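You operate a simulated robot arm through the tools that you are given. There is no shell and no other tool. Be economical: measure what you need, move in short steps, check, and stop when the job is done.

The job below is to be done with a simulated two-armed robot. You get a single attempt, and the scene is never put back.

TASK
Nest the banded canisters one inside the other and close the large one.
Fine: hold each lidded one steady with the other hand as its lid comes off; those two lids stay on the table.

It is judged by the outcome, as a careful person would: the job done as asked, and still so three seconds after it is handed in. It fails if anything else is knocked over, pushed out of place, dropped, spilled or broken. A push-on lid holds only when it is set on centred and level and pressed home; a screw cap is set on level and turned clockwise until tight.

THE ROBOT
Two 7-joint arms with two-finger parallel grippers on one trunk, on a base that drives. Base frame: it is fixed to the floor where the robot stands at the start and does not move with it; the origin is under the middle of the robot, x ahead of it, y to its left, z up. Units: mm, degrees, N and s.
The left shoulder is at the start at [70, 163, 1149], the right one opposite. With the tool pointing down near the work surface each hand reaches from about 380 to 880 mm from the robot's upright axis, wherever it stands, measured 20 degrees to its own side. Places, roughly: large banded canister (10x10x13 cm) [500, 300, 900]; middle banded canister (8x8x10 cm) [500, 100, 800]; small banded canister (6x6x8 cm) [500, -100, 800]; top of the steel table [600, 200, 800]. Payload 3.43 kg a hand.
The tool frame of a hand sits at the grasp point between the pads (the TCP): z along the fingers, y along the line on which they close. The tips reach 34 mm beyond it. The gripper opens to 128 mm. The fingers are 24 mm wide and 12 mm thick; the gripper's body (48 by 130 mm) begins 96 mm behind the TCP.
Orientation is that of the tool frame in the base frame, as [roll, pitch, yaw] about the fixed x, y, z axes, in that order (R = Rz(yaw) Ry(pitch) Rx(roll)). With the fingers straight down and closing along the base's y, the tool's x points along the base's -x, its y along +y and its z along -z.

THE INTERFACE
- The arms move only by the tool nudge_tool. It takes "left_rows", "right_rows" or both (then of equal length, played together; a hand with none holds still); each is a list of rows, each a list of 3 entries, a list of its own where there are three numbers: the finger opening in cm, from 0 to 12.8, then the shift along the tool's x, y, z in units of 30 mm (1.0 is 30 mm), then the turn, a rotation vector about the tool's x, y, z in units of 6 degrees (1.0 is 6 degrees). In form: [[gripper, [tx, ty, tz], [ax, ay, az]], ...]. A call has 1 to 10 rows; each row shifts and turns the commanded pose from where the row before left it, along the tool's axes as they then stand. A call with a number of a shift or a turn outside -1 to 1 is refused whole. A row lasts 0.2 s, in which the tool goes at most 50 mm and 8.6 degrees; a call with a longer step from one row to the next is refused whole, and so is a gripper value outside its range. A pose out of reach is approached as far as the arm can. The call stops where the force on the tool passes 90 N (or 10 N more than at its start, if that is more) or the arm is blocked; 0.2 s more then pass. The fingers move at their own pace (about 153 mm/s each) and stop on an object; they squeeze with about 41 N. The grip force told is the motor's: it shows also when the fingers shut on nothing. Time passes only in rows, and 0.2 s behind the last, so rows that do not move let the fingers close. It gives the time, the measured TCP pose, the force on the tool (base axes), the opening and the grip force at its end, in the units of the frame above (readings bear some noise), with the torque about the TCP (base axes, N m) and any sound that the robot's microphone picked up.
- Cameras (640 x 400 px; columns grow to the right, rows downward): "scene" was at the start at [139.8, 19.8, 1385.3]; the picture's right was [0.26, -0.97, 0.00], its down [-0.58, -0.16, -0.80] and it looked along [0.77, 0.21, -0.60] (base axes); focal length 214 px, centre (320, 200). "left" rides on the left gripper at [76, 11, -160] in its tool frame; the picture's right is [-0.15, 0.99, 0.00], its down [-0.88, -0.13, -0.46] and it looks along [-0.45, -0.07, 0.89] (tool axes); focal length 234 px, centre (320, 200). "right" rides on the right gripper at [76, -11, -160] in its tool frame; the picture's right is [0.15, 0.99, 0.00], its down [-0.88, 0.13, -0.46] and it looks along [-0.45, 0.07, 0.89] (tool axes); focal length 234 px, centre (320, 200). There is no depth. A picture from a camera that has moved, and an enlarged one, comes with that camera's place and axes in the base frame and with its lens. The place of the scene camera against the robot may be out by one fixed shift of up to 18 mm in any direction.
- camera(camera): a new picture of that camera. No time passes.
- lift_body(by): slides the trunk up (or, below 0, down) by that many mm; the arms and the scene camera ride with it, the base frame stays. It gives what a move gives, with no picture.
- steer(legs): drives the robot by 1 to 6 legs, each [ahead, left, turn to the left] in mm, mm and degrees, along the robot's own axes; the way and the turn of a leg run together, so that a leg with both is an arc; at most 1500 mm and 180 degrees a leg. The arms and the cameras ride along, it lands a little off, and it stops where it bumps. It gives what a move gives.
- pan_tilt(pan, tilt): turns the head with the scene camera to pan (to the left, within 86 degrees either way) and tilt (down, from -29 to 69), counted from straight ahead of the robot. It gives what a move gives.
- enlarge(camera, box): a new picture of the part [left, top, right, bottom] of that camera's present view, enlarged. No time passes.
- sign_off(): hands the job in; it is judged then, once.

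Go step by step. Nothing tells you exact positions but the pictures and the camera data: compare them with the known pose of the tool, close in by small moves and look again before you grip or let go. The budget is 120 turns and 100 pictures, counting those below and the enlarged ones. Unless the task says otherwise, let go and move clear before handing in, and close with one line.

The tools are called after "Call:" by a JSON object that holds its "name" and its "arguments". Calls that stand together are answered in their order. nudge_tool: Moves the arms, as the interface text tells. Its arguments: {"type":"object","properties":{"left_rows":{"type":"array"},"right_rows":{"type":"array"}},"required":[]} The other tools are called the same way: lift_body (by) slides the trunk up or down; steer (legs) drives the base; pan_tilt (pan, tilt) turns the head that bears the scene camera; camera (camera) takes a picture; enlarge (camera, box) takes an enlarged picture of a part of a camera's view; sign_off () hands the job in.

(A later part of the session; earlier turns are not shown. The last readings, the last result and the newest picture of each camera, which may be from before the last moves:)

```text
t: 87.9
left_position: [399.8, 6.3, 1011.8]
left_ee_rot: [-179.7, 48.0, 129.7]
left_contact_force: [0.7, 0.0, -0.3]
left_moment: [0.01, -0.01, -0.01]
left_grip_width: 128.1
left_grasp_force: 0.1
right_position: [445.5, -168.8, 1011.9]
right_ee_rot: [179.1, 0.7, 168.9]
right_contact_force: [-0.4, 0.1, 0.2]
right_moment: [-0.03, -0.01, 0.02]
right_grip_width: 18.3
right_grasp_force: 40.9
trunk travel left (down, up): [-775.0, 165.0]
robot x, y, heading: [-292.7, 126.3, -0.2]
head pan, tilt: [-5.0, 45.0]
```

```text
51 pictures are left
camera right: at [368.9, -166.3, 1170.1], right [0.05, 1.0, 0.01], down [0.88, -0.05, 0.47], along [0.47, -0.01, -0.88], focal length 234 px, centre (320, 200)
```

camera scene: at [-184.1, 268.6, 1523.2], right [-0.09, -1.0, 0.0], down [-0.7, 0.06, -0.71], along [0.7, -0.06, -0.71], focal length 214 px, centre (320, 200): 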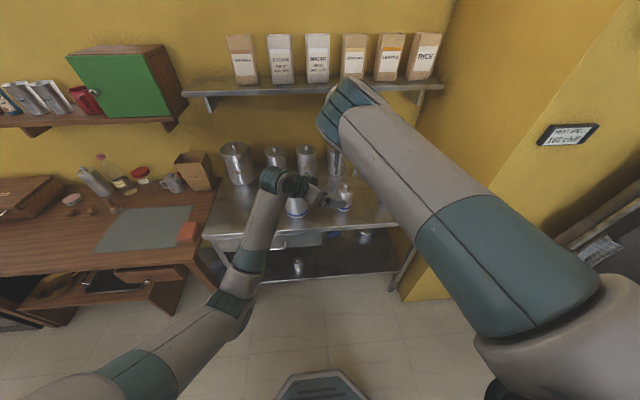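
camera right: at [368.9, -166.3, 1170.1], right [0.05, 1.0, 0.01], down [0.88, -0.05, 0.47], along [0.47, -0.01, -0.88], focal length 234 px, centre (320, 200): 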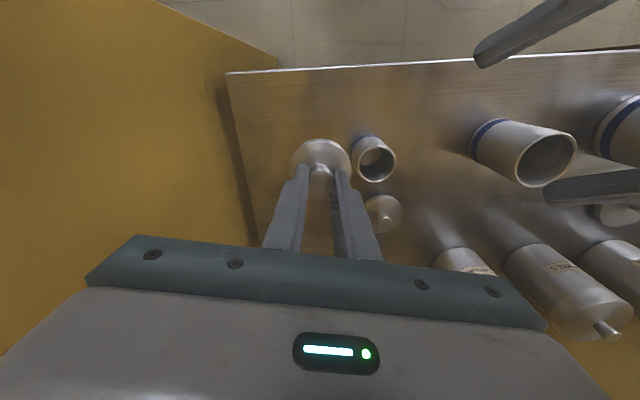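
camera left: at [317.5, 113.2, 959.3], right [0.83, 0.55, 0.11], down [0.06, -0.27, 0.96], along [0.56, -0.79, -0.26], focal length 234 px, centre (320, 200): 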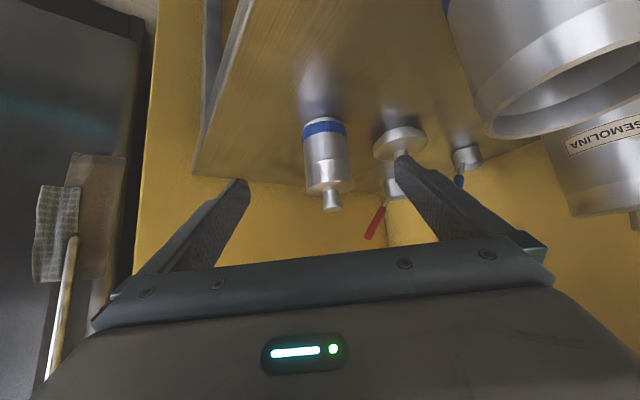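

Clear below at this place; I shift slightly further right and lower.

Call:
{"name": "nudge_tool", "arguments": {"right_rows": [[0.5, [0, -0.6, 0], [0, 0, 0]], [0.5, [0, 0, 0.9], [0, 0, 0]], [0.5, [0, 0, 1], [0, 0, 0]], [0.5, [0, 0, 1], [0, 0, 0]], [0.5, [0, 0, 1], [0, 0, 0]], [0.5, [0, 0, 0.8], [0, 0, 0]], [0.5, [0, 0, 0.2], [0, 0, 0]], [0.5, [0, 0, 0.1], [0, 0, 0]], [0.5, [0, 0, 0], [0, 0, 0]]]}}

```text
t: 89.9
left_position: [401.2, 5.2, 1010.5]
left_ee_rot: [-179.8, 48.0, 129.6]
left_contact_force: [0.1, 0.6, -0.1]
left_moment: [0.0, -0.03, 0.0]
left_grip_width: 128.2
left_grasp_force: 0.1
right_position: [444.5, -184.8, 860.4]
right_ee_rot: [179.0, 0.7, 168.6]
right_contact_force: [-0.4, -0.2, 0.1]
right_moment: [0.03, 0.04, -0.03]
right_grip_width: 20.3
right_grasp_force: 41.2
trunk travel left (down, up): [-775.0, 165.0]
robot x, y, heading: [-290.3, 122.4, -0.1]
head pan, tilt: [-5.0, 45.0]
```

Call:
{"name": "nudge_tool", "arguments": {"right_rows": [[0.5, [0, 0, 0.1], [0, 0, 0]], [0.5, [0, 0, 0.1], [0, 0, 0]], [0.5, [0, 0, 0], [0, 0, 0]]]}}

Call:
{"name": "enlarge", "arguments": {"camera": "right", "box": [240, 100, 440, 225]}}

```text
t: 90.7
left_position: [400.5, 6.0, 1011.9]
left_ee_rot: [-179.7, 48.1, 129.7]
left_contact_force: [-0.3, 0.1, 0.6]
left_moment: [0.02, 0.01, -0.01]
left_grip_width: 127.9
left_grasp_force: 0.0
right_position: [443.7, -182.9, 856.6]
right_ee_rot: [179.0, 0.7, 168.8]
right_contact_force: [0.3, 0.6, 5.6]
right_moment: [0.01, 0.04, 0.03]
right_grip_width: 20.6
right_grasp_force: 40.4
trunk travel left (down, up): [-775.0, 165.0]
robot x, y, heading: [-289.2, 124.1, -0.1]
head pan, tilt: [-5.0, 45.0]
```

```text
3.20 times, centred on (340, 162) of right
camera zoom: at [366.1, -181.8, 1014.1], right [0.05, 1.0, 0.01], down [0.88, -0.05, 0.47], along [0.47, -0.01, -0.88], focal length 749 px, centre (256, 320)
```

zoom: 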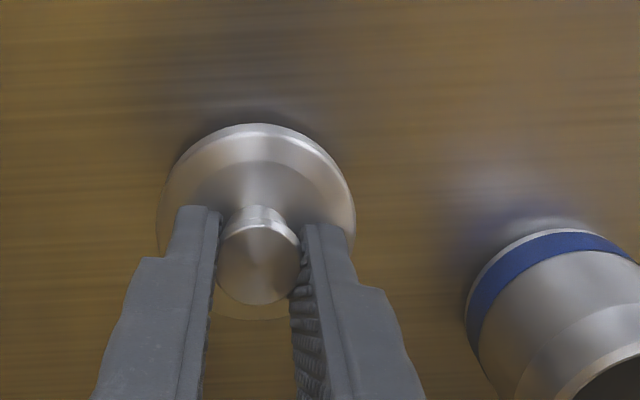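

The small lid touches the table. I release it, rise, and tuck the left hand away to its own side.

Call:
{"name": "nudge_tool", "arguments": {"right_rows": [[3, [0, 0, 0], [0, 0, 0]], [5, [0, 0, 0], [0, 0, 0]], [5, [0, 0, 0], [0, 0, 0]], [5, [0, 0, -0.3], [0, 0, 0]], [5, [0, 0, -0.7], [0, 0, 0]], [5, [0, 0, -1], [0, 0, 0]], [5, [0, 0, -1], [0, 0, 0]], [5, [0, 0, -1], [0, 0, 0]], [5, [0, 0, -1], [0, 0, 0]], [2, [0, 0, -1], [0, 0, 0]]], "left_rows": [[12.8, [0.62, 0.37, -1], [0, 0, 0]], [12.8, [0.62, 0.37, -1], [0, 0, 0]], [12.8, [0.62, 0.37, -1], [0, 0, 0]], [12.8, [0.62, 0.37, -1], [0, 0, 0]], [12.8, [0.62, 0.37, -1], [0, 0, 0]], [12.8, [0.62, 0.37, -1], [0, 0, 0]], [12.8, [0.62, 0.37, -1], [0, 0, 0]], [12.8, [0.62, 0.37, -1], [0, 0, 0]], [12.8, [0.62, 0.37, -1], [0, 0, 0]], [12.8, [0.62, 0.37, -1], [0, 0, 0]]]}}

Call:
{"name": "steer", "arguments": {"legs": [[0, 190, 0]]}}

Call:
{"name": "camera", "arguments": {"camera": "right"}}

```text
t: 92.9
left_position: [264.7, 343.7, 1074.5]
left_ee_rot: [-179.7, 48.2, 129.7]
left_contact_force: [0.2, -0.3, -0.3]
left_moment: [0.01, -0.02, 0.0]
left_grip_width: 127.9
left_grasp_force: 0.1
right_position: [439.9, -186.2, 1037.1]
right_ee_rot: [179.0, 0.7, 168.8]
right_contact_force: [-1.5, 0.2, -0.3]
right_moment: [0.02, 0.0, 0.0]
right_grip_width: 19.8
right_grasp_force: 0.1
trunk travel left (down, up): [-775.0, 165.0]
robot x, y, heading: [-292.1, 124.3, -0.2]
head pan, tilt: [-5.0, 45.0]
```

```text
t: 94.4
left_position: [266.6, 531.5, 1074.4]
left_ee_rot: [-179.7, 48.0, 129.6]
left_contact_force: [0.2, 0.1, 0.1]
left_moment: [0.01, -0.03, 0.0]
left_grip_width: 127.9
left_grasp_force: 0.0
right_position: [441.5, 3.4, 1036.3]
right_ee_rot: [179.0, 0.7, 168.8]
right_contact_force: [-0.1, -0.8, -0.6]
right_moment: [0.04, 0.01, 0.0]
right_grip_width: 20.1
right_grasp_force: 0.1
trunk travel left (down, up): [-775.0, 165.0]
robot x, y, heading: [-291.2, 315.8, -0.4]
head pan, tilt: [-5.0, 45.0]
```

```text
49 pictures are left
camera right: at [364.0, 4.5, 1194.2], right [0.05, 1.0, 0.02], down [0.88, -0.05, 0.47], along [0.47, -0.01, -0.88], focal length 234 px, centre (320, 200)
```

right: 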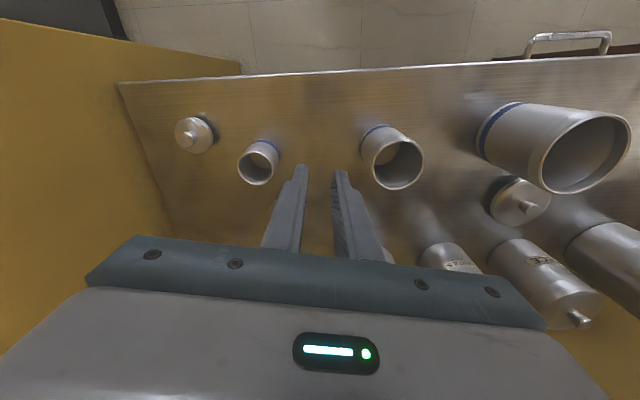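

Middle rim centre is at about (475,109). I bring the nearly closed right fingers over it to grip from inside by spreading.

Call:
{"name": "nudge_tool", "arguments": {"right_rows": [[2, [-0.1, 0.92, 0], [0.17, 0.12, 0]], [2, [-0.1, 0.92, 0.3], [0, 0, 0]], [2, [-0.1, 0.92, 0.4], [0, 0, 0]], [2, [-0.1, 0.92, 0.4], [0, 0, 0]], [2, [0, 0, 0.3], [0, 0, 0]], [2, [0, 0, 0], [0, 0, 0]]]}}

Call:
{"name": "enlarge", "arguments": {"camera": "right", "box": [200, 70, 440, 220]}}

```text
t: 95.8
left_position: [267.2, 532.3, 1073.4]
left_ee_rot: [-179.8, 48.1, 129.8]
left_contact_force: [0.0, 0.4, 0.3]
left_moment: [0.02, 0.0, -0.02]
left_grip_width: 128.0
left_grasp_force: 0.0
right_position: [477.1, 110.6, 995.0]
right_ee_rot: [-179.9, 0.1, 168.8]
right_contact_force: [-0.1, -0.1, -0.6]
right_moment: [0.0, 0.01, 0.01]
right_grip_width: 20.0
right_grasp_force: 0.1
trunk travel left (down, up): [-775.0, 165.0]
robot x, y, heading: [-296.7, 313.4, -0.0]
head pan, tilt: [-5.0, 45.0]
```

```text
2.67 times, centred on (320, 145) of right
camera zoom: at [401.1, 113.2, 1153.8], right [0.05, 1.0, 0.0], down [0.89, -0.04, 0.45], along [0.45, -0.02, -0.89], focal length 624 px, centre (320, 347)
```

zoom: 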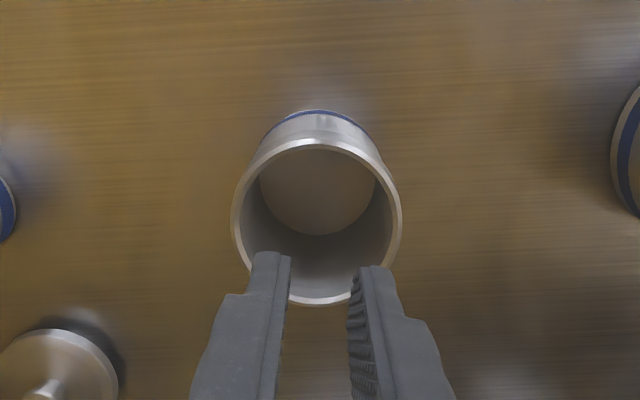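

Rim centre reads (471.5,108.5). I centre, narrow the fingers and insert about 45 mm deep.

Call:
{"name": "nudge_tool", "arguments": {"right_rows": [[1, [0.17, -0.1, 0], [0, 0, 0]], [1, [0, 0, 0.8], [0, 0, 0]], [1, [0, 0, 0.8], [0, 0, 0]], [1, [0, 0, 0], [0, 0, 0]]]}}

Call:
{"name": "enlarge", "arguments": {"camera": "right", "box": [200, 70, 440, 220]}}

```text
t: 96.8
left_position: [266.9, 532.2, 1073.8]
left_ee_rot: [-179.8, 48.1, 129.7]
left_contact_force: [-0.8, 0.0, 0.1]
left_moment: [0.0, -0.02, 0.0]
left_grip_width: 127.9
left_grasp_force: 0.0
right_position: [469.8, 107.5, 947.2]
right_ee_rot: [-179.9, 0.0, 168.8]
right_contact_force: [-0.4, -0.2, -0.5]
right_moment: [-0.01, 0.0, 0.01]
right_grip_width: 10.3
right_grasp_force: 0.1
trunk travel left (down, up): [-775.0, 165.0]
robot x, y, heading: [-292.6, 312.7, -0.0]
head pan, tilt: [-5.0, 45.0]
```

```text
2.67 times, centred on (320, 145) of right
camera zoom: at [394.8, 112.0, 1106.3], right [0.05, 1.0, 0.0], down [0.89, -0.04, 0.46], along [0.46, -0.02, -0.89], focal length 624 px, centre (320, 347)
```

zoom: 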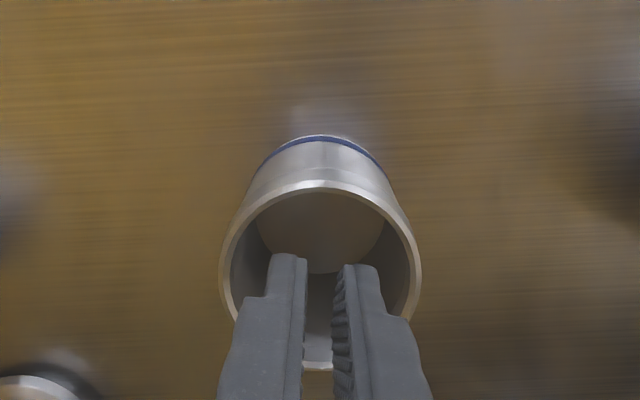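

Centred. I insert.

Call:
{"name": "nudge_tool", "arguments": {"right_rows": [[1, [0, 0, 0.5], [0, 0, 0]], [1, [0, 0, 0.5], [0, 0, 0]], [1, [0, 0, 0.5], [0, 0, 0]], [1, [0, 0, 0.4], [0, 0, 0]], [1, [0, 0, 0], [0, 0, 0]], [8, [0, 0, 0], [0, 0, 0]], [8, [0, 0, 0], [0, 0, 0]], [8, [0, 0, 0], [0, 0, 0]]]}}

Call:
{"name": "enlarge", "arguments": {"camera": "right", "box": [200, 70, 440, 220]}}

```text
t: 98.6
left_position: [267.2, 532.1, 1073.0]
left_ee_rot: [-179.7, 48.1, 129.8]
left_contact_force: [-0.2, -0.2, 0.8]
left_moment: [0.02, 0.0, -0.01]
left_grip_width: 127.9
left_grasp_force: 0.1
right_position: [468.1, 109.0, 889.9]
right_ee_rot: [-179.9, -0.1, 168.8]
right_contact_force: [1.1, -0.4, -0.1]
right_moment: [0.06, -0.02, -0.02]
right_grip_width: 32.8
right_grasp_force: 0.2
trunk travel left (down, up): [-775.0, 165.0]
robot x, y, heading: [-290.6, 314.4, 0.1]
head pan, tilt: [-5.0, 45.0]
```

```text
2.67 times, centred on (320, 145) of right
camera zoom: at [393.5, 112.6, 1049.3], right [0.05, 1.0, 0.0], down [0.89, -0.04, 0.45], along [0.45, -0.02, -0.89], focal length 624 px, centre (320, 347)
```

zoom: 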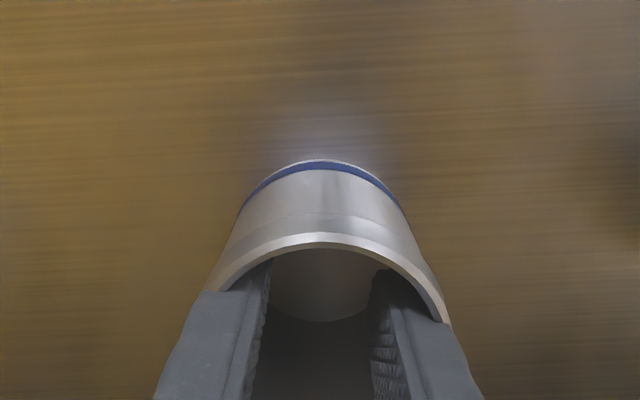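

The fingers are spread against the inner wall. I test by lifting slightly.

Call:
{"name": "nudge_tool", "arguments": {"right_rows": [[12.8, [0, 0, 0], [0, 0, 0]], [12.8, [0, 0, -0.2], [0, 0, 0]], [12.8, [0, 0, -0.3], [0, 0, 0]], [12.8, [0, 0, 0], [0, 0, 0]]]}}

Call:
{"name": "enlarge", "arguments": {"camera": "right", "box": [200, 70, 440, 220]}}

```text
t: 99.6
left_position: [268.1, 532.5, 1072.5]
left_ee_rot: [-179.6, 48.1, 129.9]
left_contact_force: [0.0, 0.4, 0.1]
left_moment: [0.01, -0.02, 0.0]
left_grip_width: 128.0
left_grasp_force: 0.0
right_position: [468.9, 106.8, 904.8]
right_ee_rot: [-179.9, -0.2, 168.8]
right_contact_force: [-0.7, -0.3, -2.2]
right_moment: [-0.01, -0.02, 0.01]
right_grip_width: 34.4
right_grasp_force: 0.2
trunk travel left (down, up): [-775.0, 165.0]
robot x, y, heading: [-291.9, 313.6, 0.1]
head pan, tilt: [-5.0, 45.0]
```

```text
2.67 times, centred on (320, 145) of right
camera zoom: at [394.3, 111.3, 1063.6], right [0.05, 1.0, 0.0], down [0.89, -0.04, 0.45], along [0.45, -0.02, -0.89], focal length 624 px, centre (320, 347)
```

zoom: 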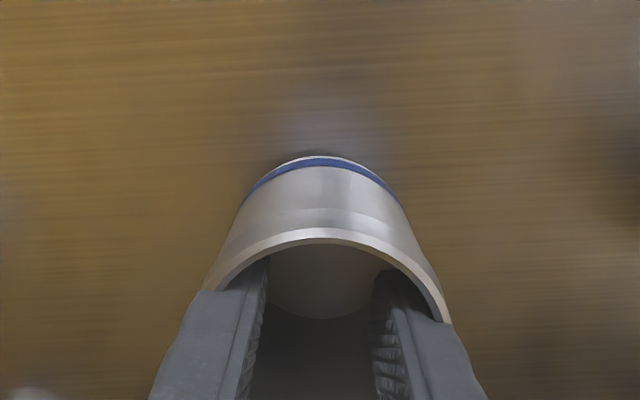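

It lifted: the inside grip holds. I raise it above the large rim and drive left to bring it over the large canister.

Call:
{"name": "nudge_tool", "arguments": {"right_rows": [[12.8, [0, 0, -0.5], [0, 0, 0]], [12.8, [0, 0, -0.8], [0, 0, 0]], [12.8, [0, 0, -0.8], [0, 0, 0]], [12.8, [0, 0, -0.8], [0, 0, 0]], [12.8, [0, 0, -0.8], [0, 0, 0]], [12.8, [0, 0, -0.8], [0, 0, 0]], [12.8, [0, 0, -0.5], [0, 0, 0]], [12.8, [0, 0, 0], [0, 0, 0]]]}}

Call:
{"name": "camera", "arguments": {"camera": "right"}}

```text
t: 101.4
left_position: [265.9, 533.3, 1073.5]
left_ee_rot: [-179.7, 48.1, 129.8]
left_contact_force: [-0.4, -0.3, 0.2]
left_moment: [0.03, -0.04, -0.01]
left_grip_width: 128.3
left_grasp_force: 0.0
right_position: [468.9, 109.0, 1054.1]
right_ee_rot: [-179.8, -0.1, 168.8]
right_contact_force: [0.1, -0.3, -1.1]
right_moment: [0.01, 0.01, 0.02]
right_grip_width: 37.0
right_grasp_force: 0.0
trunk travel left (down, up): [-775.0, 165.0]
robot x, y, heading: [-293.7, 315.8, 0.1]
head pan, tilt: [-5.0, 45.0]
```

```text
44 pictures are left
camera right: at [393.8, 112.5, 1213.9], right [0.05, 1.0, 0.0], down [0.89, -0.04, 0.45], along [0.45, -0.02, -0.89], focal length 234 px, centre (320, 200)
```

right: 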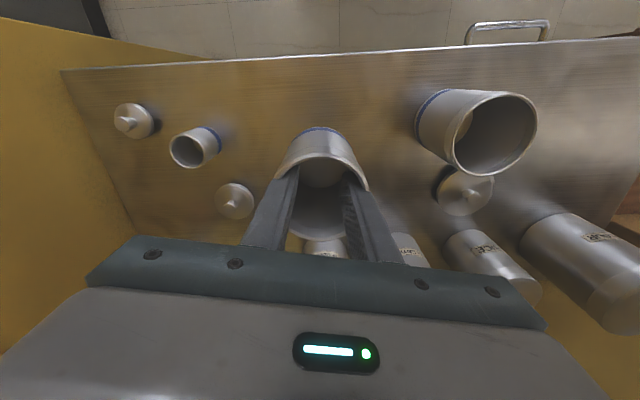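

The opening has grown from 33 to 37 mm, which may mean slipping. I check closely.

Call:
{"name": "enlarge", "arguments": {"camera": "right", "box": [200, 70, 440, 220]}}

Call:
{"name": "nudge_tool", "arguments": {"right_rows": [[12.8, [0, 0, 0], [0, 0, 0]]]}}

```text
2.67 times, centred on (320, 145) of right
camera zoom: at [393.8, 112.5, 1213.9], right [0.05, 1.0, 0.0], down [0.89, -0.04, 0.45], along [0.45, -0.02, -0.89], focal length 624 px, centre (320, 347)
```

zoom: 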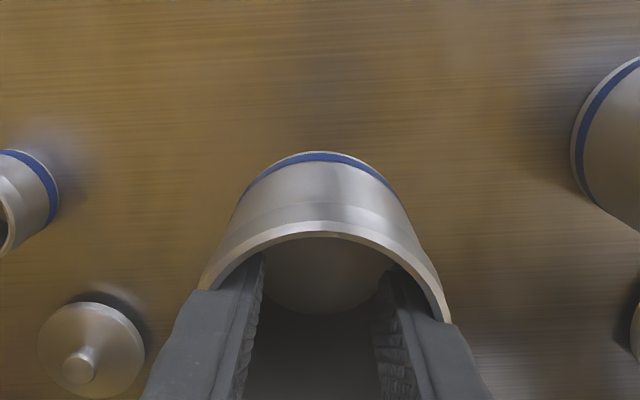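

```text
t: 101.8
left_position: [266.7, 532.8, 1073.6]
left_ee_rot: [-179.7, 48.0, 129.9]
left_contact_force: [-0.5, -0.9, 0.3]
left_moment: [0.03, 0.02, 0.02]
left_grip_width: 128.1
left_grasp_force: 0.0
right_position: [469.9, 109.5, 1055.4]
right_ee_rot: [-179.8, -0.1, 168.7]
right_contact_force: [0.5, -0.1, -0.8]
right_moment: [-0.03, 0.06, -0.01]
right_grip_width: 36.8
right_grasp_force: 0.1
trunk travel left (down, up): [-775.0, 165.0]
robot x, y, heading: [-293.9, 315.5, -0.3]
head pan, tilt: [-5.0, 45.0]
```

The grip merely self-centred and is stable now (36.8 mm). I drive left to bring it over the large canister.

Call:
{"name": "steer", "arguments": {"legs": [[0, 175, 0]]}}

Call:
{"name": "camera", "arguments": {"camera": "right"}}

```text
t: 103.3
left_position: [266.0, 700.3, 1073.1]
left_ee_rot: [-179.7, 48.0, 129.7]
left_contact_force: [-0.3, 0.3, -0.1]
left_moment: [0.0, -0.02, 0.03]
left_grip_width: 127.8
left_grasp_force: 0.0
right_position: [469.6, 277.9, 1053.8]
right_ee_rot: [-180.0, -0.1, 168.8]
right_contact_force: [-0.5, -0.6, -1.1]
right_moment: [0.02, 0.0, -0.01]
right_grip_width: 37.5
right_grasp_force: 0.2
trunk travel left (down, up): [-775.0, 165.0]
robot x, y, heading: [-292.7, 486.3, 0.1]
head pan, tilt: [-5.0, 45.0]
```

```text
42 pictures are left
camera right: at [393.9, 282.0, 1213.7], right [0.05, 1.0, 0.0], down [0.89, -0.04, 0.45], along [0.45, -0.02, -0.89], focal length 234 px, centre (320, 200)
```

right: 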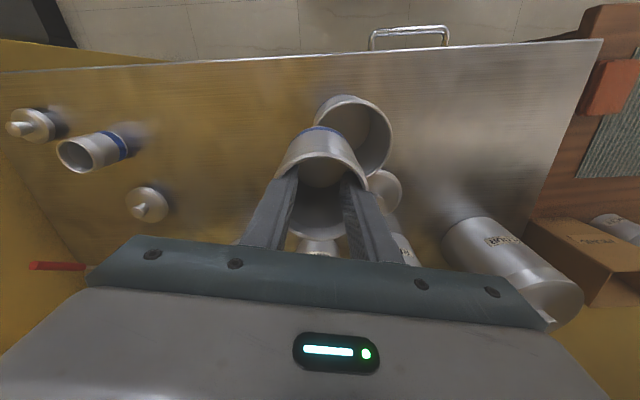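

Call:
{"name": "enlarge", "arguments": {"camera": "right", "box": [220, 70, 460, 220]}}

```text
2.67 times, centred on (340, 145) of right
camera zoom: at [393.9, 282.0, 1213.7], right [0.05, 1.0, 0.0], down [0.89, -0.04, 0.45], along [0.45, -0.02, -0.89], focal length 624 px, centre (267, 347)
```

zoom: 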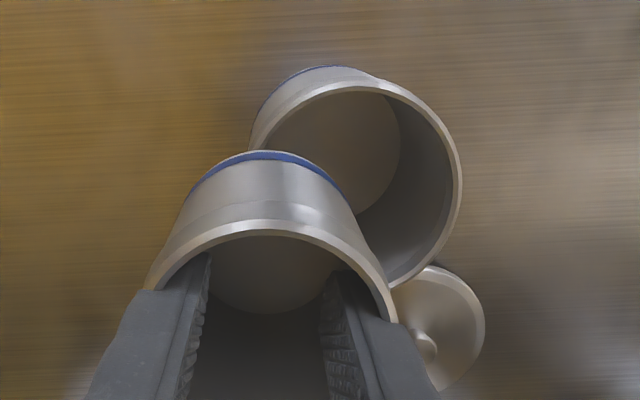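

The large rim centre appears at about (459,319), the held canister at (471,279). I shift accordingly.

Call:
{"name": "nudge_tool", "arguments": {"right_rows": [[12.8, [0.22, 0.41, 0], [0, 0, 0]], [12.8, [0.22, 0.41, 0], [0, 0, 0]], [12.8, [0.21, 0.41, 0], [0, 0, 0]], [12.8, [0, 0, 0], [0, 0, 0]]]}}

Call:
{"name": "camera", "arguments": {"camera": "right"}}

```text
t: 104.3
left_position: [267.2, 702.9, 1072.8]
left_ee_rot: [-179.8, 48.0, 129.8]
left_contact_force: [0.6, -0.6, -0.6]
left_moment: [-0.01, 0.01, 0.02]
left_grip_width: 128.3
left_grasp_force: 0.1
right_position: [457.9, 319.2, 1055.1]
right_ee_rot: [-180.0, 0.0, 168.8]
right_contact_force: [-0.2, 0.3, -0.7]
right_moment: [0.03, -0.02, 0.0]
right_grip_width: 37.6
right_grasp_force: 0.1
trunk travel left (down, up): [-775.0, 165.0]
robot x, y, heading: [-291.5, 488.3, -0.1]
head pan, tilt: [-5.0, 45.0]
```

```text
40 pictures are left
camera right: at [382.9, 321.9, 1213.9], right [0.05, 1.0, 0.0], down [0.89, -0.04, 0.45], along [0.45, -0.02, -0.89], focal length 234 px, centre (320, 200)
```

right: 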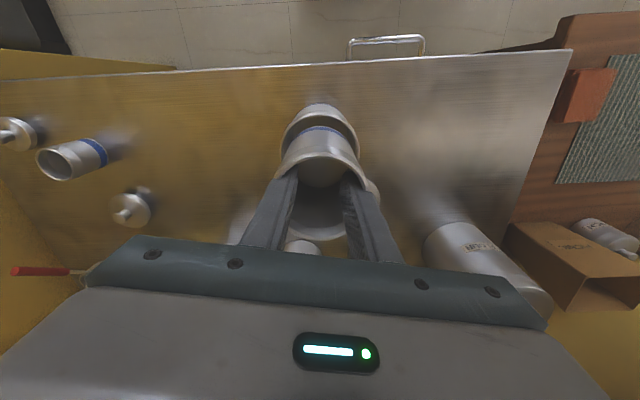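

Call:
{"name": "enlarge", "arguments": {"camera": "right", "box": [220, 70, 420, 195]}}

Call:
{"name": "camera", "arguments": {"camera": "left"}}

```text
3.20 times, centred on (320, 132) of right
camera zoom: at [382.9, 321.9, 1213.9], right [0.05, 1.0, 0.0], down [0.89, -0.04, 0.45], along [0.45, -0.02, -0.89], focal length 749 px, centre (320, 416)
```

zoom: 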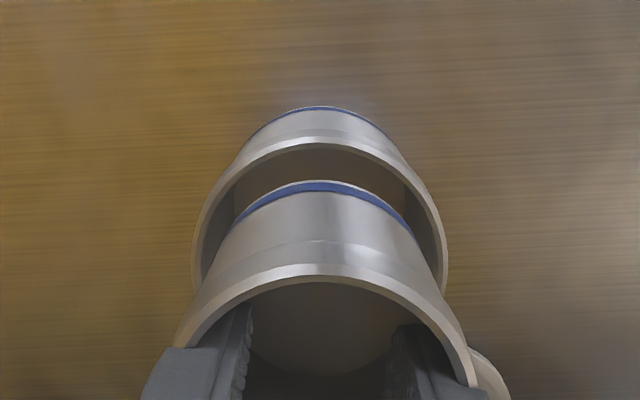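

```text
38 pictures are left
camera left: at [166.3, 838.9, 1123.0], right [0.82, 0.56, 0.11], down [0.06, -0.27, 0.96], along [0.56, -0.78, -0.26], focal length 234 px, centre (320, 200)
```

left: 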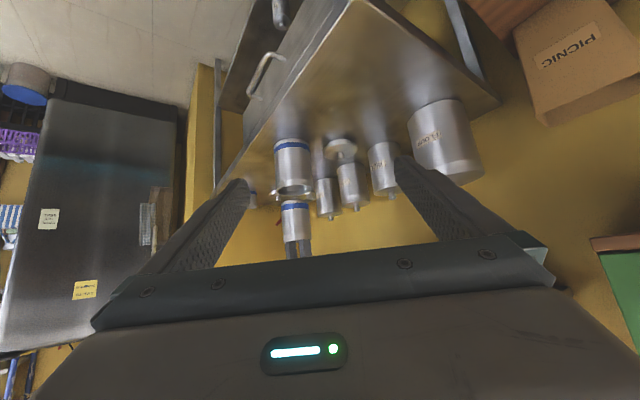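

Aligned within ~2 mm in both directions. I lower it into the large canister.

Call:
{"name": "nudge_tool", "arguments": {"right_rows": [[12.8, [0, 0, 0.7], [0, 0, 0]], [12.8, [0, 0, 0.7], [0, 0, 0]], [12.8, [0, 0, 0.5], [0, 0, 0]], [12.8, [0, 0, 0], [0, 0, 0]]]}}

Call:
{"name": "enlarge", "arguments": {"camera": "right", "box": [220, 70, 420, 195]}}

Call:
{"name": "enlarge", "arguments": {"camera": "left", "box": [230, 110, 390, 210]}}

```text
t: 105.3
left_position: [266.7, 701.8, 1074.6]
left_ee_rot: [-179.7, 48.1, 129.8]
left_contact_force: [-0.4, -1.1, 0.6]
left_moment: [0.01, 0.03, -0.01]
left_grip_width: 127.8
left_grasp_force: 0.1
right_position: [458.4, 320.3, 998.9]
right_ee_rot: [-179.9, -0.1, 168.8]
right_contact_force: [-1.1, -0.6, -1.9]
right_moment: [-0.02, -0.02, -0.02]
right_grip_width: 37.4
right_grasp_force: 0.1
trunk travel left (down, up): [-775.0, 165.0]
robot x, y, heading: [-296.5, 482.9, 0.1]
head pan, tilt: [-5.0, 45.0]
```

```text
3.20 times, centred on (320, 132) of right
camera zoom: at [383.6, 324.6, 1156.9], right [0.05, 1.0, 0.0], down [0.89, -0.04, 0.45], along [0.45, -0.02, -0.89], focal length 749 px, centre (320, 416)
```

zoom: 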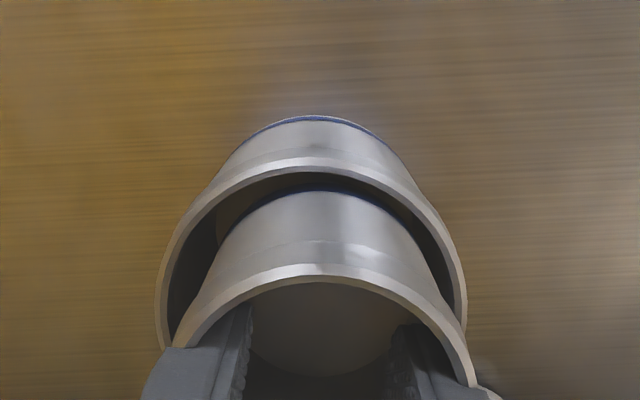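

```text
4.00 times, centred on (310, 160) of left
camera zoom: at [166.2, 839.5, 1122.8], right [0.82, 0.56, 0.11], down [0.06, -0.27, 0.96], along [0.56, -0.78, -0.26], focal length 937 px, centre (360, 360)
```

zoom: 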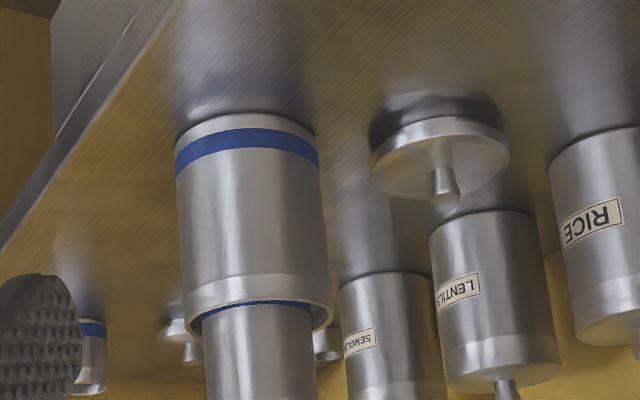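

Entering cleanly; I correct 3 mm to the right and continue down.

Call:
{"name": "nudge_tool", "arguments": {"right_rows": [[12.8, [0, -0.1, 0.3], [0, 0, 0]], [12.8, [0, 0, 0.6], [0, 0, 0]], [12.8, [0, 0, 0.6], [0, 0, 0]], [12.8, [0, 0, 0.6], [0, 0, 0]], [12.8, [0, 0, 0.6], [0, 0, 0]], [12.8, [0, 0, 0.3], [0, 0, 0]], [12.8, [0, 0, 0], [0, 0, 0]]]}}

Call:
{"name": "enlarge", "arguments": {"camera": "right", "box": [220, 70, 420, 195]}}

```text
t: 106.9
left_position: [267.2, 703.4, 1074.7]
left_ee_rot: [-179.7, 48.1, 129.7]
left_contact_force: [0.5, -0.3, 0.5]
left_moment: [0.0, 0.01, -0.02]
left_grip_width: 128.2
left_grasp_force: 0.0
right_position: [456.9, 316.7, 907.2]
right_ee_rot: [-180.0, -0.1, 168.8]
right_contact_force: [-0.7, 0.5, -1.6]
right_moment: [0.01, 0.01, -0.01]
right_grip_width: 37.5
right_grasp_force: 0.2
trunk travel left (down, up): [-775.0, 165.0]
robot x, y, heading: [-293.2, 481.5, -0.1]
head pan, tilt: [-5.0, 45.0]
```

```text
3.20 times, centred on (320, 132) of right
camera zoom: at [381.5, 320.7, 1066.7], right [0.05, 1.0, 0.0], down [0.89, -0.04, 0.45], along [0.45, -0.02, -0.89], focal length 749 px, centre (320, 416)
```

zoom: 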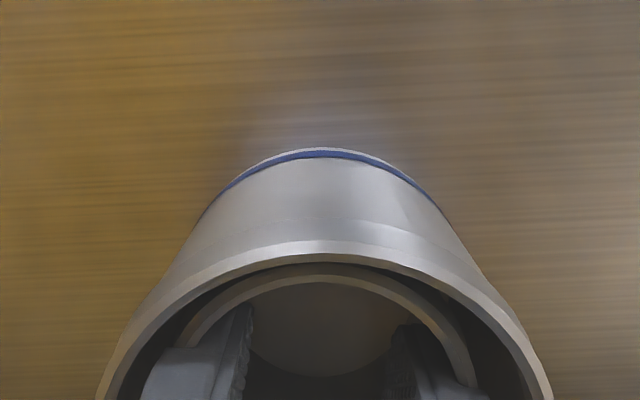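

Well inside with no side force. Continue the last bit gently until it touches the bottom.

Call:
{"name": "nudge_tool", "arguments": {"right_rows": [[12.8, [0, 0, 0.15], [0, 0, 0]], [12.8, [0, 0, 0.15], [0, 0, 0]], [12.8, [0, 0, 0.1], [0, 0, 0]], [12.8, [0, 0, 0], [0, 0, 0]]]}}

```text
t: 107.9
left_position: [264.9, 702.7, 1074.1]
left_ee_rot: [-179.7, 48.1, 129.8]
left_contact_force: [0.5, -0.3, 0.4]
left_moment: [0.0, 0.0, 0.01]
left_grip_width: 128.1
left_grasp_force: 0.0
right_position: [457.4, 316.0, 895.7]
right_ee_rot: [-179.9, -0.1, 168.8]
right_contact_force: [0.2, 0.2, -1.2]
right_moment: [-0.01, -0.03, 0.0]
right_grip_width: 37.6
right_grasp_force: 0.1
trunk travel left (down, up): [-775.0, 165.0]
robot x, y, heading: [-293.6, 486.8, -0.2]
head pan, tilt: [-5.0, 45.0]
```

Call:
{"name": "nudge_tool", "arguments": {"right_rows": [[12.8, [0, 0, 0.1], [0, 0, 0]], [12.8, [0, 0, 0.1], [0, 0, 0]], [12.8, [0, 0, 0.08], [0, 0, 0]], [12.8, [0, 0, 0], [0, 0, 0]]]}}

```text
t: 108.9
left_position: [262.3, 704.0, 1076.4]
left_ee_rot: [-179.9, 48.3, 129.7]
left_contact_force: [-0.5, -0.3, 0.0]
left_moment: [-0.02, 0.0, -0.02]
left_grip_width: 128.1
left_grasp_force: 0.0
right_position: [456.2, 317.1, 894.8]
right_ee_rot: [-180.0, 0.6, 168.9]
right_contact_force: [5.4, 0.2, 40.9]
right_moment: [0.15, 0.02, 0.05]
right_grip_width: 37.5
right_grasp_force: 0.1
trunk travel left (down, up): [-775.0, 165.0]
robot x, y, heading: [-292.9, 482.1, -0.1]
head pan, tilt: [-5.0, 45.0]
```

Seated (41 N). I relieve, close the fingers to free the wall, and withdraw.

Call:
{"name": "nudge_tool", "arguments": {"right_rows": [[12.8, [0, 0, -0.25], [0, 0, 0]], [1.5, [0, 0, 0], [0, 0, 0]], [1.5, [0, 0, 0], [0, 0, 0]], [1.5, [0, 0, -0.4], [0, 0, 0]], [1.5, [0, 0, -0.7], [0, 0, 0]], [1.5, [0, 0, -1], [0, 0, 0]], [1.5, [0, 0, -1], [0, 0, 0]], [1.5, [0, 0, -1], [0, 0, 0]], [1.5, [0, 0, -0.7], [0, 0, 0]], [1.5, [0, 0, 0], [0, 0, 0]]]}}

Call:
{"name": "camera", "arguments": {"camera": "right"}}

```text
t: 111.1
left_position: [265.8, 703.2, 1073.7]
left_ee_rot: [-179.6, 48.1, 129.9]
left_contact_force: [0.1, 0.0, -0.4]
left_moment: [-0.01, -0.01, 0.02]
left_grip_width: 128.1
left_grasp_force: 0.0
right_position: [456.1, 317.8, 1039.2]
right_ee_rot: [-179.8, -0.1, 168.8]
right_contact_force: [-0.7, -0.3, 1.1]
right_moment: [-0.01, 0.01, -0.03]
right_grip_width: 14.8
right_grasp_force: 0.2
trunk travel left (down, up): [-775.0, 165.0]
robot x, y, heading: [-290.8, 481.3, 0.2]
head pan, tilt: [-5.0, 45.0]
```

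```text
34 pictures are left
camera right: at [381.3, 321.8, 1198.7], right [0.05, 1.0, 0.0], down [0.89, -0.04, 0.45], along [0.45, -0.02, -0.89], focal length 234 px, centre (320, 200)
```

right: 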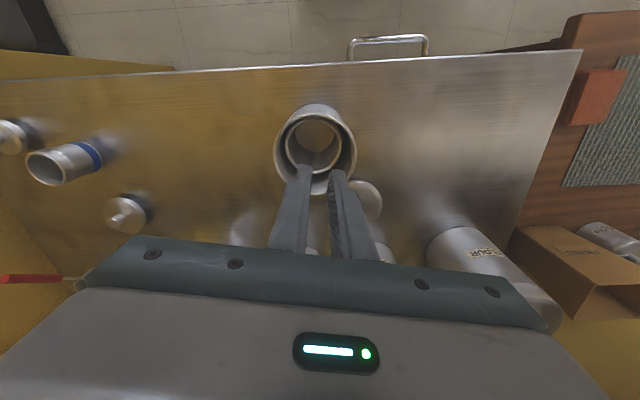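

The middle is nested. Now I drive right for the small canister.

Call:
{"name": "steer", "arguments": {"legs": [[0, -365, 0]]}}

Call:
{"name": "enlarge", "arguments": {"camera": "right", "box": [160, 60, 440, 235]}}

```text
t: 113.5
left_position: [267.4, 334.1, 1074.0]
left_ee_rot: [-179.7, 48.1, 130.0]
left_contact_force: [-0.5, -0.9, -0.4]
left_moment: [0.01, 0.02, -0.01]
left_grip_width: 128.1
left_grasp_force: 0.0
right_position: [457.9, -49.7, 1039.5]
right_ee_rot: [-179.9, 0.0, 169.0]
right_contact_force: [0.5, 0.0, -0.6]
right_moment: [-0.01, -0.04, 0.02]
right_grip_width: 15.2
right_grasp_force: 0.0
trunk travel left (down, up): [-775.0, 165.0]
robot x, y, heading: [-293.6, 111.8, 0.2]
head pan, tilt: [-5.0, 45.0]
```

```text
2.29 times, centred on (300, 148) of right
camera zoom: at [382.3, -46.0, 1198.7], right [0.04, 1.0, 0.0], down [0.89, -0.04, 0.45], along [0.45, -0.02, -0.89], focal length 535 px, centre (366, 320)
```

zoom: 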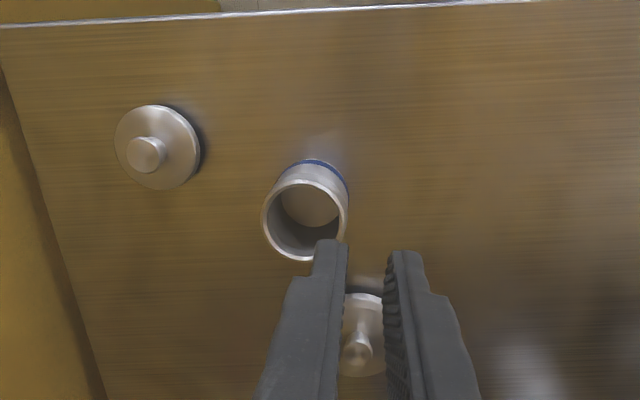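

Small rim centre reads about (477.5,-89). I position the closed fingers above it.

Call:
{"name": "nudge_tool", "arguments": {"right_rows": [[0.2, [-0.3, -0.39, 0], [0, 0, 0]], [0.2, [-0.3, -0.39, 0.6], [0, 0, 0]], [0.2, [-0.29, -0.38, 0.9], [0, 0, 0]], [0.2, [0, 0, 0.9], [0, 0, 0]], [0.2, [0, 0, 0.9], [0, 0, 0]], [0.2, [0, 0, 0], [0, 0, 0]]]}}

Call:
{"name": "enlarge", "arguments": {"camera": "right", "box": [220, 70, 420, 195]}}

```text
t: 114.9
left_position: [266.2, 334.8, 1073.8]
left_ee_rot: [-179.8, 48.0, 130.0]
left_contact_force: [-0.1, 0.0, -0.3]
left_moment: [0.02, 0.0, 0.05]
left_grip_width: 128.4
left_grasp_force: 0.1
right_position: [476.2, -88.8, 938.6]
right_ee_rot: [-179.9, 0.0, 168.9]
right_contact_force: [0.6, 0.2, 0.0]
right_moment: [0.01, 0.01, -0.01]
right_grip_width: 0.0
right_grasp_force: 33.3
trunk travel left (down, up): [-775.0, 165.0]
robot x, y, heading: [-291.3, 111.6, 0.1]
head pan, tilt: [-5.0, 45.0]
```

```text
3.20 times, centred on (320, 132) of right
camera zoom: at [402.0, -85.1, 1098.3], right [0.04, 1.0, 0.0], down [0.89, -0.04, 0.46], along [0.45, -0.02, -0.89], focal length 749 px, centre (320, 416)
```

zoom: 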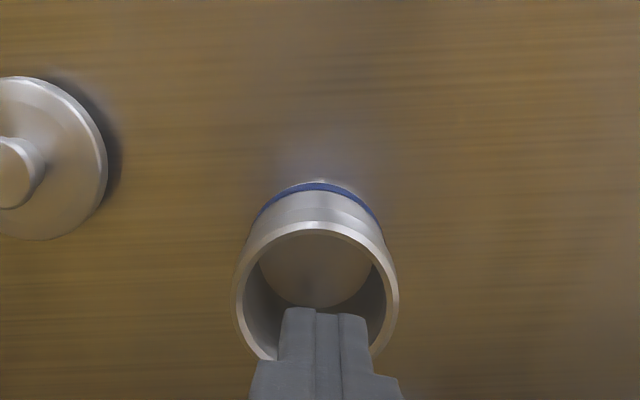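

Centred within ~2 mm; small correction, then insert.

Call:
{"name": "nudge_tool", "arguments": {"right_rows": [[0.2, [-0.07, -0.03, 0.3], [0, 0, 0]], [0.2, [0, 0, 0.6], [0, 0, 0]], [0.2, [0, 0, 0.5], [0, 0, 0]], [0.2, [0, 0, 0.5], [0, 0, 0]], [0.2, [0, 0, 0.5], [0, 0, 0]], [0.2, [0, 0, 0], [0, 0, 0]], [12.8, [0, 0, 0], [0, 0, 0]], [12.8, [0, 0, 0], [0, 0, 0]], [12.8, [0, 0, 0], [0, 0, 0]]]}}

Call:
{"name": "enlarge", "arguments": {"camera": "right", "box": [220, 70, 420, 195]}}

```text
t: 116.9
left_position: [267.4, 334.4, 1074.3]
left_ee_rot: [-179.7, 48.0, 130.0]
left_contact_force: [0.6, -0.8, 0.9]
left_moment: [-0.01, 0.0, 0.01]
left_grip_width: 127.9
left_grasp_force: 0.1
right_position: [478.5, -90.9, 868.7]
right_ee_rot: [-179.9, -0.1, 168.9]
right_contact_force: [-0.7, 0.4, -1.1]
right_moment: [0.01, 0.0, -0.06]
right_grip_width: 16.2
right_grasp_force: 0.1
trunk travel left (down, up): [-775.0, 165.0]
robot x, y, heading: [-294.9, 114.9, 0.0]
head pan, tilt: [-5.0, 45.0]
```

```text
3.20 times, centred on (320, 132) of right
camera zoom: at [404.3, -87.9, 1026.9], right [0.05, 1.0, 0.0], down [0.89, -0.04, 0.45], along [0.45, -0.02, -0.89], focal length 749 px, centre (320, 416)
```

zoom: 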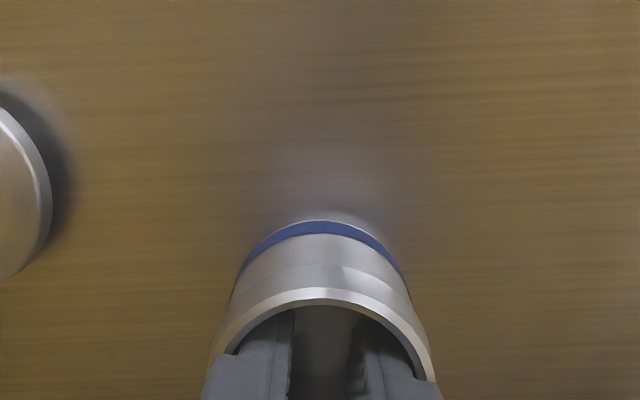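

Spread at 16 mm against the wall. I lift it gently to carrying height.

Call:
{"name": "nudge_tool", "arguments": {"right_rows": [[12.8, [0, 0, -0.2], [0, 0, 0]], [12.8, [0, 0, -0.3], [0, 0, 0]], [12.8, [0, 0, -0.7], [0, 0, 0]], [12.8, [0, 0, -0.8], [0, 0, 0]], [12.8, [0, 0, -0.8], [0, 0, 0]], [12.8, [0, 0, -0.8], [0, 0, 0]], [12.8, [0, 0, -0.8], [0, 0, 0]], [12.8, [0, 0, -0.8], [0, 0, 0]], [12.8, [0, 0, -0.5], [0, 0, 0]], [12.8, [0, 0, 0], [0, 0, 0]]]}}

Call:
{"name": "camera", "arguments": {"camera": "right"}}

```text
t: 119.1
left_position: [266.5, 334.3, 1073.7]
left_ee_rot: [-179.7, 48.1, 129.9]
left_contact_force: [0.4, -0.9, 0.7]
left_moment: [0.0, -0.02, -0.01]
left_grip_width: 127.8
left_grasp_force: 0.0
right_position: [479.1, -89.4, 1039.5]
right_ee_rot: [-179.9, -0.1, 169.0]
right_contact_force: [-0.8, 0.4, -1.1]
right_moment: [0.01, -0.04, 0.0]
right_grip_width: 15.8
right_grasp_force: 0.0
trunk travel left (down, up): [-775.0, 165.0]
robot x, y, heading: [-290.6, 112.9, 0.4]
head pan, tilt: [-5.0, 45.0]
```

```text
30 pictures are left
camera right: at [404.4, -86.9, 1198.8], right [0.05, 1.0, 0.0], down [0.89, -0.04, 0.45], along [0.45, -0.02, -0.89], focal length 234 px, centre (320, 200)
```

right: 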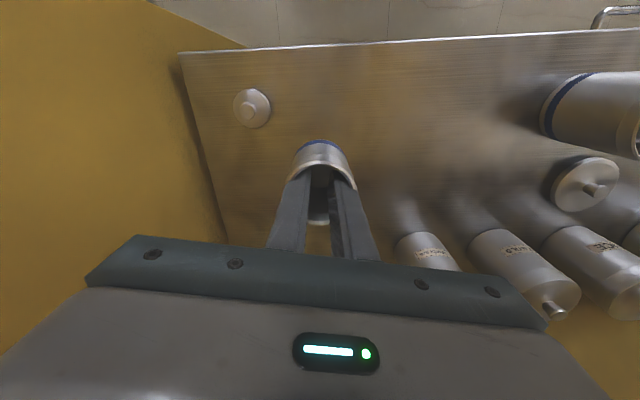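

Held. Drive left towards the large canister.

Call:
{"name": "steer", "arguments": {"legs": [[0, 390, 0]]}}

Call:
{"name": "camera", "arguments": {"camera": "right"}}

Call:
{"name": "enlarge", "arguments": {"camera": "right", "box": [220, 70, 460, 220]}}

```text
t: 121.5
left_position: [264.0, 723.3, 1073.2]
left_ee_rot: [-179.7, 48.1, 130.0]
left_contact_force: [0.1, -0.3, 0.4]
left_moment: [0.0, 0.02, 0.02]
left_grip_width: 128.2
left_grasp_force: 0.1
right_position: [476.9, 298.6, 1038.9]
right_ee_rot: [180.0, -0.1, 169.0]
right_contact_force: [-0.7, 0.2, -0.8]
right_moment: [0.01, -0.04, -0.02]
right_grip_width: 15.8
right_grasp_force: 0.0
trunk travel left (down, up): [-775.0, 165.0]
robot x, y, heading: [-294.3, 502.9, 0.3]
head pan, tilt: [-5.0, 45.0]
```

```text
29 pictures are left
camera right: at [402.9, 302.5, 1198.8], right [0.05, 1.0, 0.0], down [0.89, -0.04, 0.45], along [0.45, -0.02, -0.89], focal length 234 px, centre (320, 200)
```

right: 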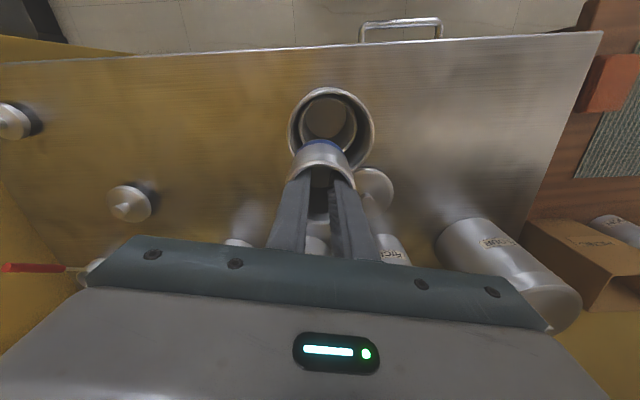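

```text
2.67 times, centred on (340, 145) of right
camera zoom: at [402.9, 302.5, 1198.8], right [0.05, 1.0, 0.0], down [0.89, -0.04, 0.45], along [0.45, -0.02, -0.89], focal length 624 px, centre (267, 347)
```

zoom: 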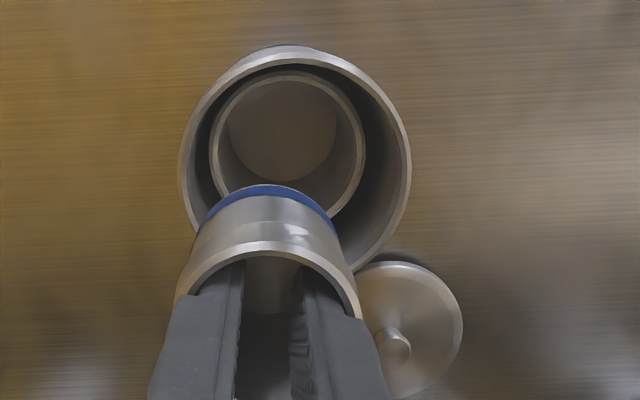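

The nested middle rim centre is about (451,310); the held small is at (477,299). I shift to match.

Call:
{"name": "nudge_tool", "arguments": {"right_rows": [[12.8, [0.46, 0.1, 0], [0, 0, 0]], [12.8, [0.46, 0.1, 0], [0, 0, 0]], [12.8, [0, 0, 0], [0, 0, 0]]]}}

Call:
{"name": "enlarge", "arguments": {"camera": "right", "box": [220, 70, 420, 195]}}

Call:
{"name": "enlarge", "arguments": {"camera": "left", "box": [210, 110, 370, 210]}}

```text
t: 122.3
left_position: [265.9, 724.0, 1072.2]
left_ee_rot: [-179.7, 48.0, 130.0]
left_contact_force: [0.0, 0.1, -0.4]
left_moment: [0.05, 0.03, 0.0]
left_grip_width: 127.9
left_grasp_force: 0.1
right_position: [452.5, 310.7, 1041.2]
right_ee_rot: [-179.9, -0.1, 169.0]
right_contact_force: [-0.6, -0.8, -0.8]
right_moment: [0.04, 0.01, -0.01]
right_grip_width: 16.3
right_grasp_force: 0.1
trunk travel left (down, up): [-775.0, 165.0]
robot x, y, heading: [-291.8, 503.1, 0.2]
head pan, tilt: [-5.0, 45.0]
```

```text
3.20 times, centred on (320, 132) of right
camera zoom: at [377.2, 314.2, 1198.8], right [0.04, 1.0, 0.0], down [0.89, -0.04, 0.45], along [0.45, -0.02, -0.89], focal length 749 px, centre (320, 416)
```

zoom: 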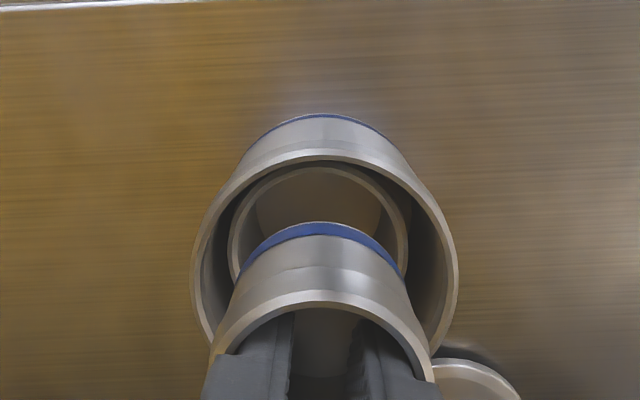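

```text
4.00 times, centred on (290, 160) of left
camera zoom: at [165.0, 860.6, 1122.6], right [0.82, 0.56, 0.11], down [0.06, -0.27, 0.96], along [0.57, -0.78, -0.26], focal length 937 px, centre (440, 360)
```

zoom: 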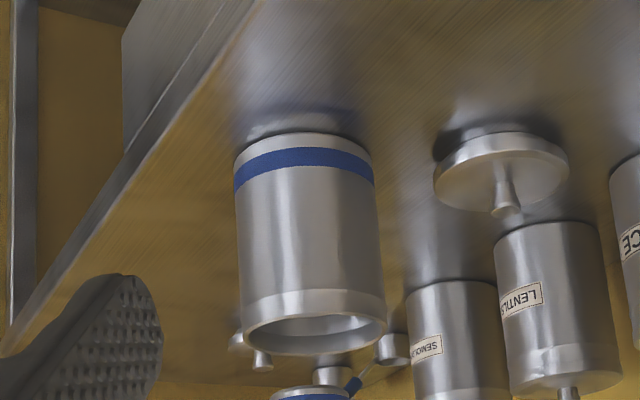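

Aligned within about 2 mm. I lower until just above the middle rim and check.

Call:
{"name": "nudge_tool", "arguments": {"right_rows": [[12.8, [-0.03, 0, 0.5], [0, 0, 0]], [12.8, [0, 0, 0.6], [0, 0, 0]], [12.8, [0, 0, 0.6], [0, 0, 0]], [12.8, [0, 0, 0.5], [0, 0, 0]], [12.8, [0, 0, 0], [0, 0, 0]]]}}

Call:
{"name": "enlarge", "arguments": {"camera": "right", "box": [220, 70, 420, 195]}}

```text
t: 123.5
left_position: [264.9, 723.5, 1073.4]
left_ee_rot: [-179.8, 48.1, 130.0]
left_contact_force: [0.2, 0.4, 0.2]
left_moment: [0.04, 0.03, 0.01]
left_grip_width: 128.0
left_grasp_force: 0.0
right_position: [452.1, 309.8, 971.7]
right_ee_rot: [-179.8, 0.0, 169.0]
right_contact_force: [0.3, -1.1, -0.1]
right_moment: [-0.01, -0.02, -0.01]
right_grip_width: 16.0
right_grasp_force: 0.0
trunk travel left (down, up): [-775.0, 165.0]
robot x, y, heading: [-294.4, 508.2, 0.2]
head pan, tilt: [-5.0, 45.0]
```

```text
3.20 times, centred on (320, 132) of right
camera zoom: at [377.2, 313.3, 1131.6], right [0.04, 1.0, 0.0], down [0.89, -0.04, 0.46], along [0.45, -0.02, -0.89], focal length 749 px, centre (320, 416)
```

zoom: 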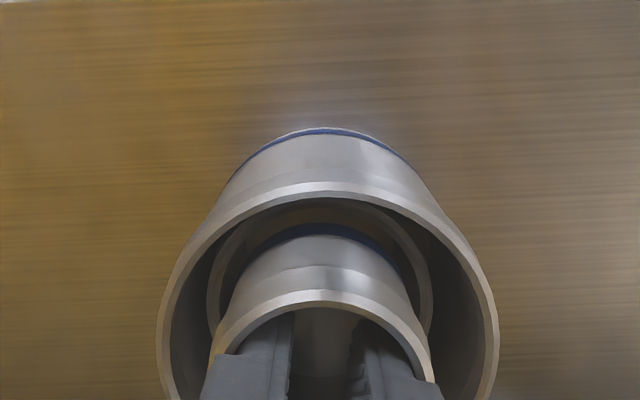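

Concentric. I lower into the middle canister.

Call:
{"name": "nudge_tool", "arguments": {"right_rows": [[12.8, [0, 0, 0.4], [0, 0, 0]], [12.8, [0, 0, 0.5], [0, 0, 0]], [12.8, [0, 0, 0.5], [0, 0, 0]], [12.8, [0, 0, 0.5], [0, 0, 0]], [12.8, [0, 0, 0.5], [0, 0, 0]], [12.8, [0, 0, 0.4], [0, 0, 0]], [12.8, [0, 0, 0], [0, 0, 0]]]}}

```text
t: 125.1
left_position: [265.7, 724.2, 1073.0]
left_ee_rot: [-179.7, 48.0, 130.0]
left_contact_force: [-0.8, 0.7, -0.9]
left_moment: [0.0, -0.02, 0.02]
left_grip_width: 128.0
left_grasp_force: 0.0
right_position: [452.9, 311.0, 888.4]
right_ee_rot: [-179.9, -0.1, 169.0]
right_contact_force: [-0.1, -0.1, -2.0]
right_moment: [0.0, 0.02, 0.0]
right_grip_width: 16.0
right_grasp_force: 0.1
trunk travel left (down, up): [-775.0, 165.0]
robot x, y, heading: [-293.3, 502.1, -0.2]
head pan, tilt: [-5.0, 45.0]
```

Call:
{"name": "nudge_tool", "arguments": {"right_rows": [[12.8, [0, 0, 0.2], [0, 0, 0]], [12.8, [0, 0, 0.1], [0, 0, 0]], [12.8, [0, 0, 0.1], [0, 0, 0]], [12.8, [0, 0, 0.08], [0, 0, 0]], [12.8, [0, 0, 0], [0, 0, 0]]]}}

```text
t: 126.3
left_position: [263.2, 724.1, 1075.6]
left_ee_rot: [-179.8, 48.1, 130.0]
left_contact_force: [0.1, 0.0, -0.1]
left_moment: [-0.01, 0.0, -0.02]
left_grip_width: 128.0
left_grasp_force: 0.0
right_position: [452.9, 309.9, 878.1]
right_ee_rot: [-179.8, 0.0, 169.0]
right_contact_force: [0.4, -0.4, 12.1]
right_moment: [0.01, -0.06, -0.04]
right_grip_width: 16.3
right_grasp_force: 0.1
trunk travel left (down, up): [-775.0, 165.0]
robot x, y, heading: [-290.9, 504.8, 0.3]
head pan, tilt: [-5.0, 45.0]
```

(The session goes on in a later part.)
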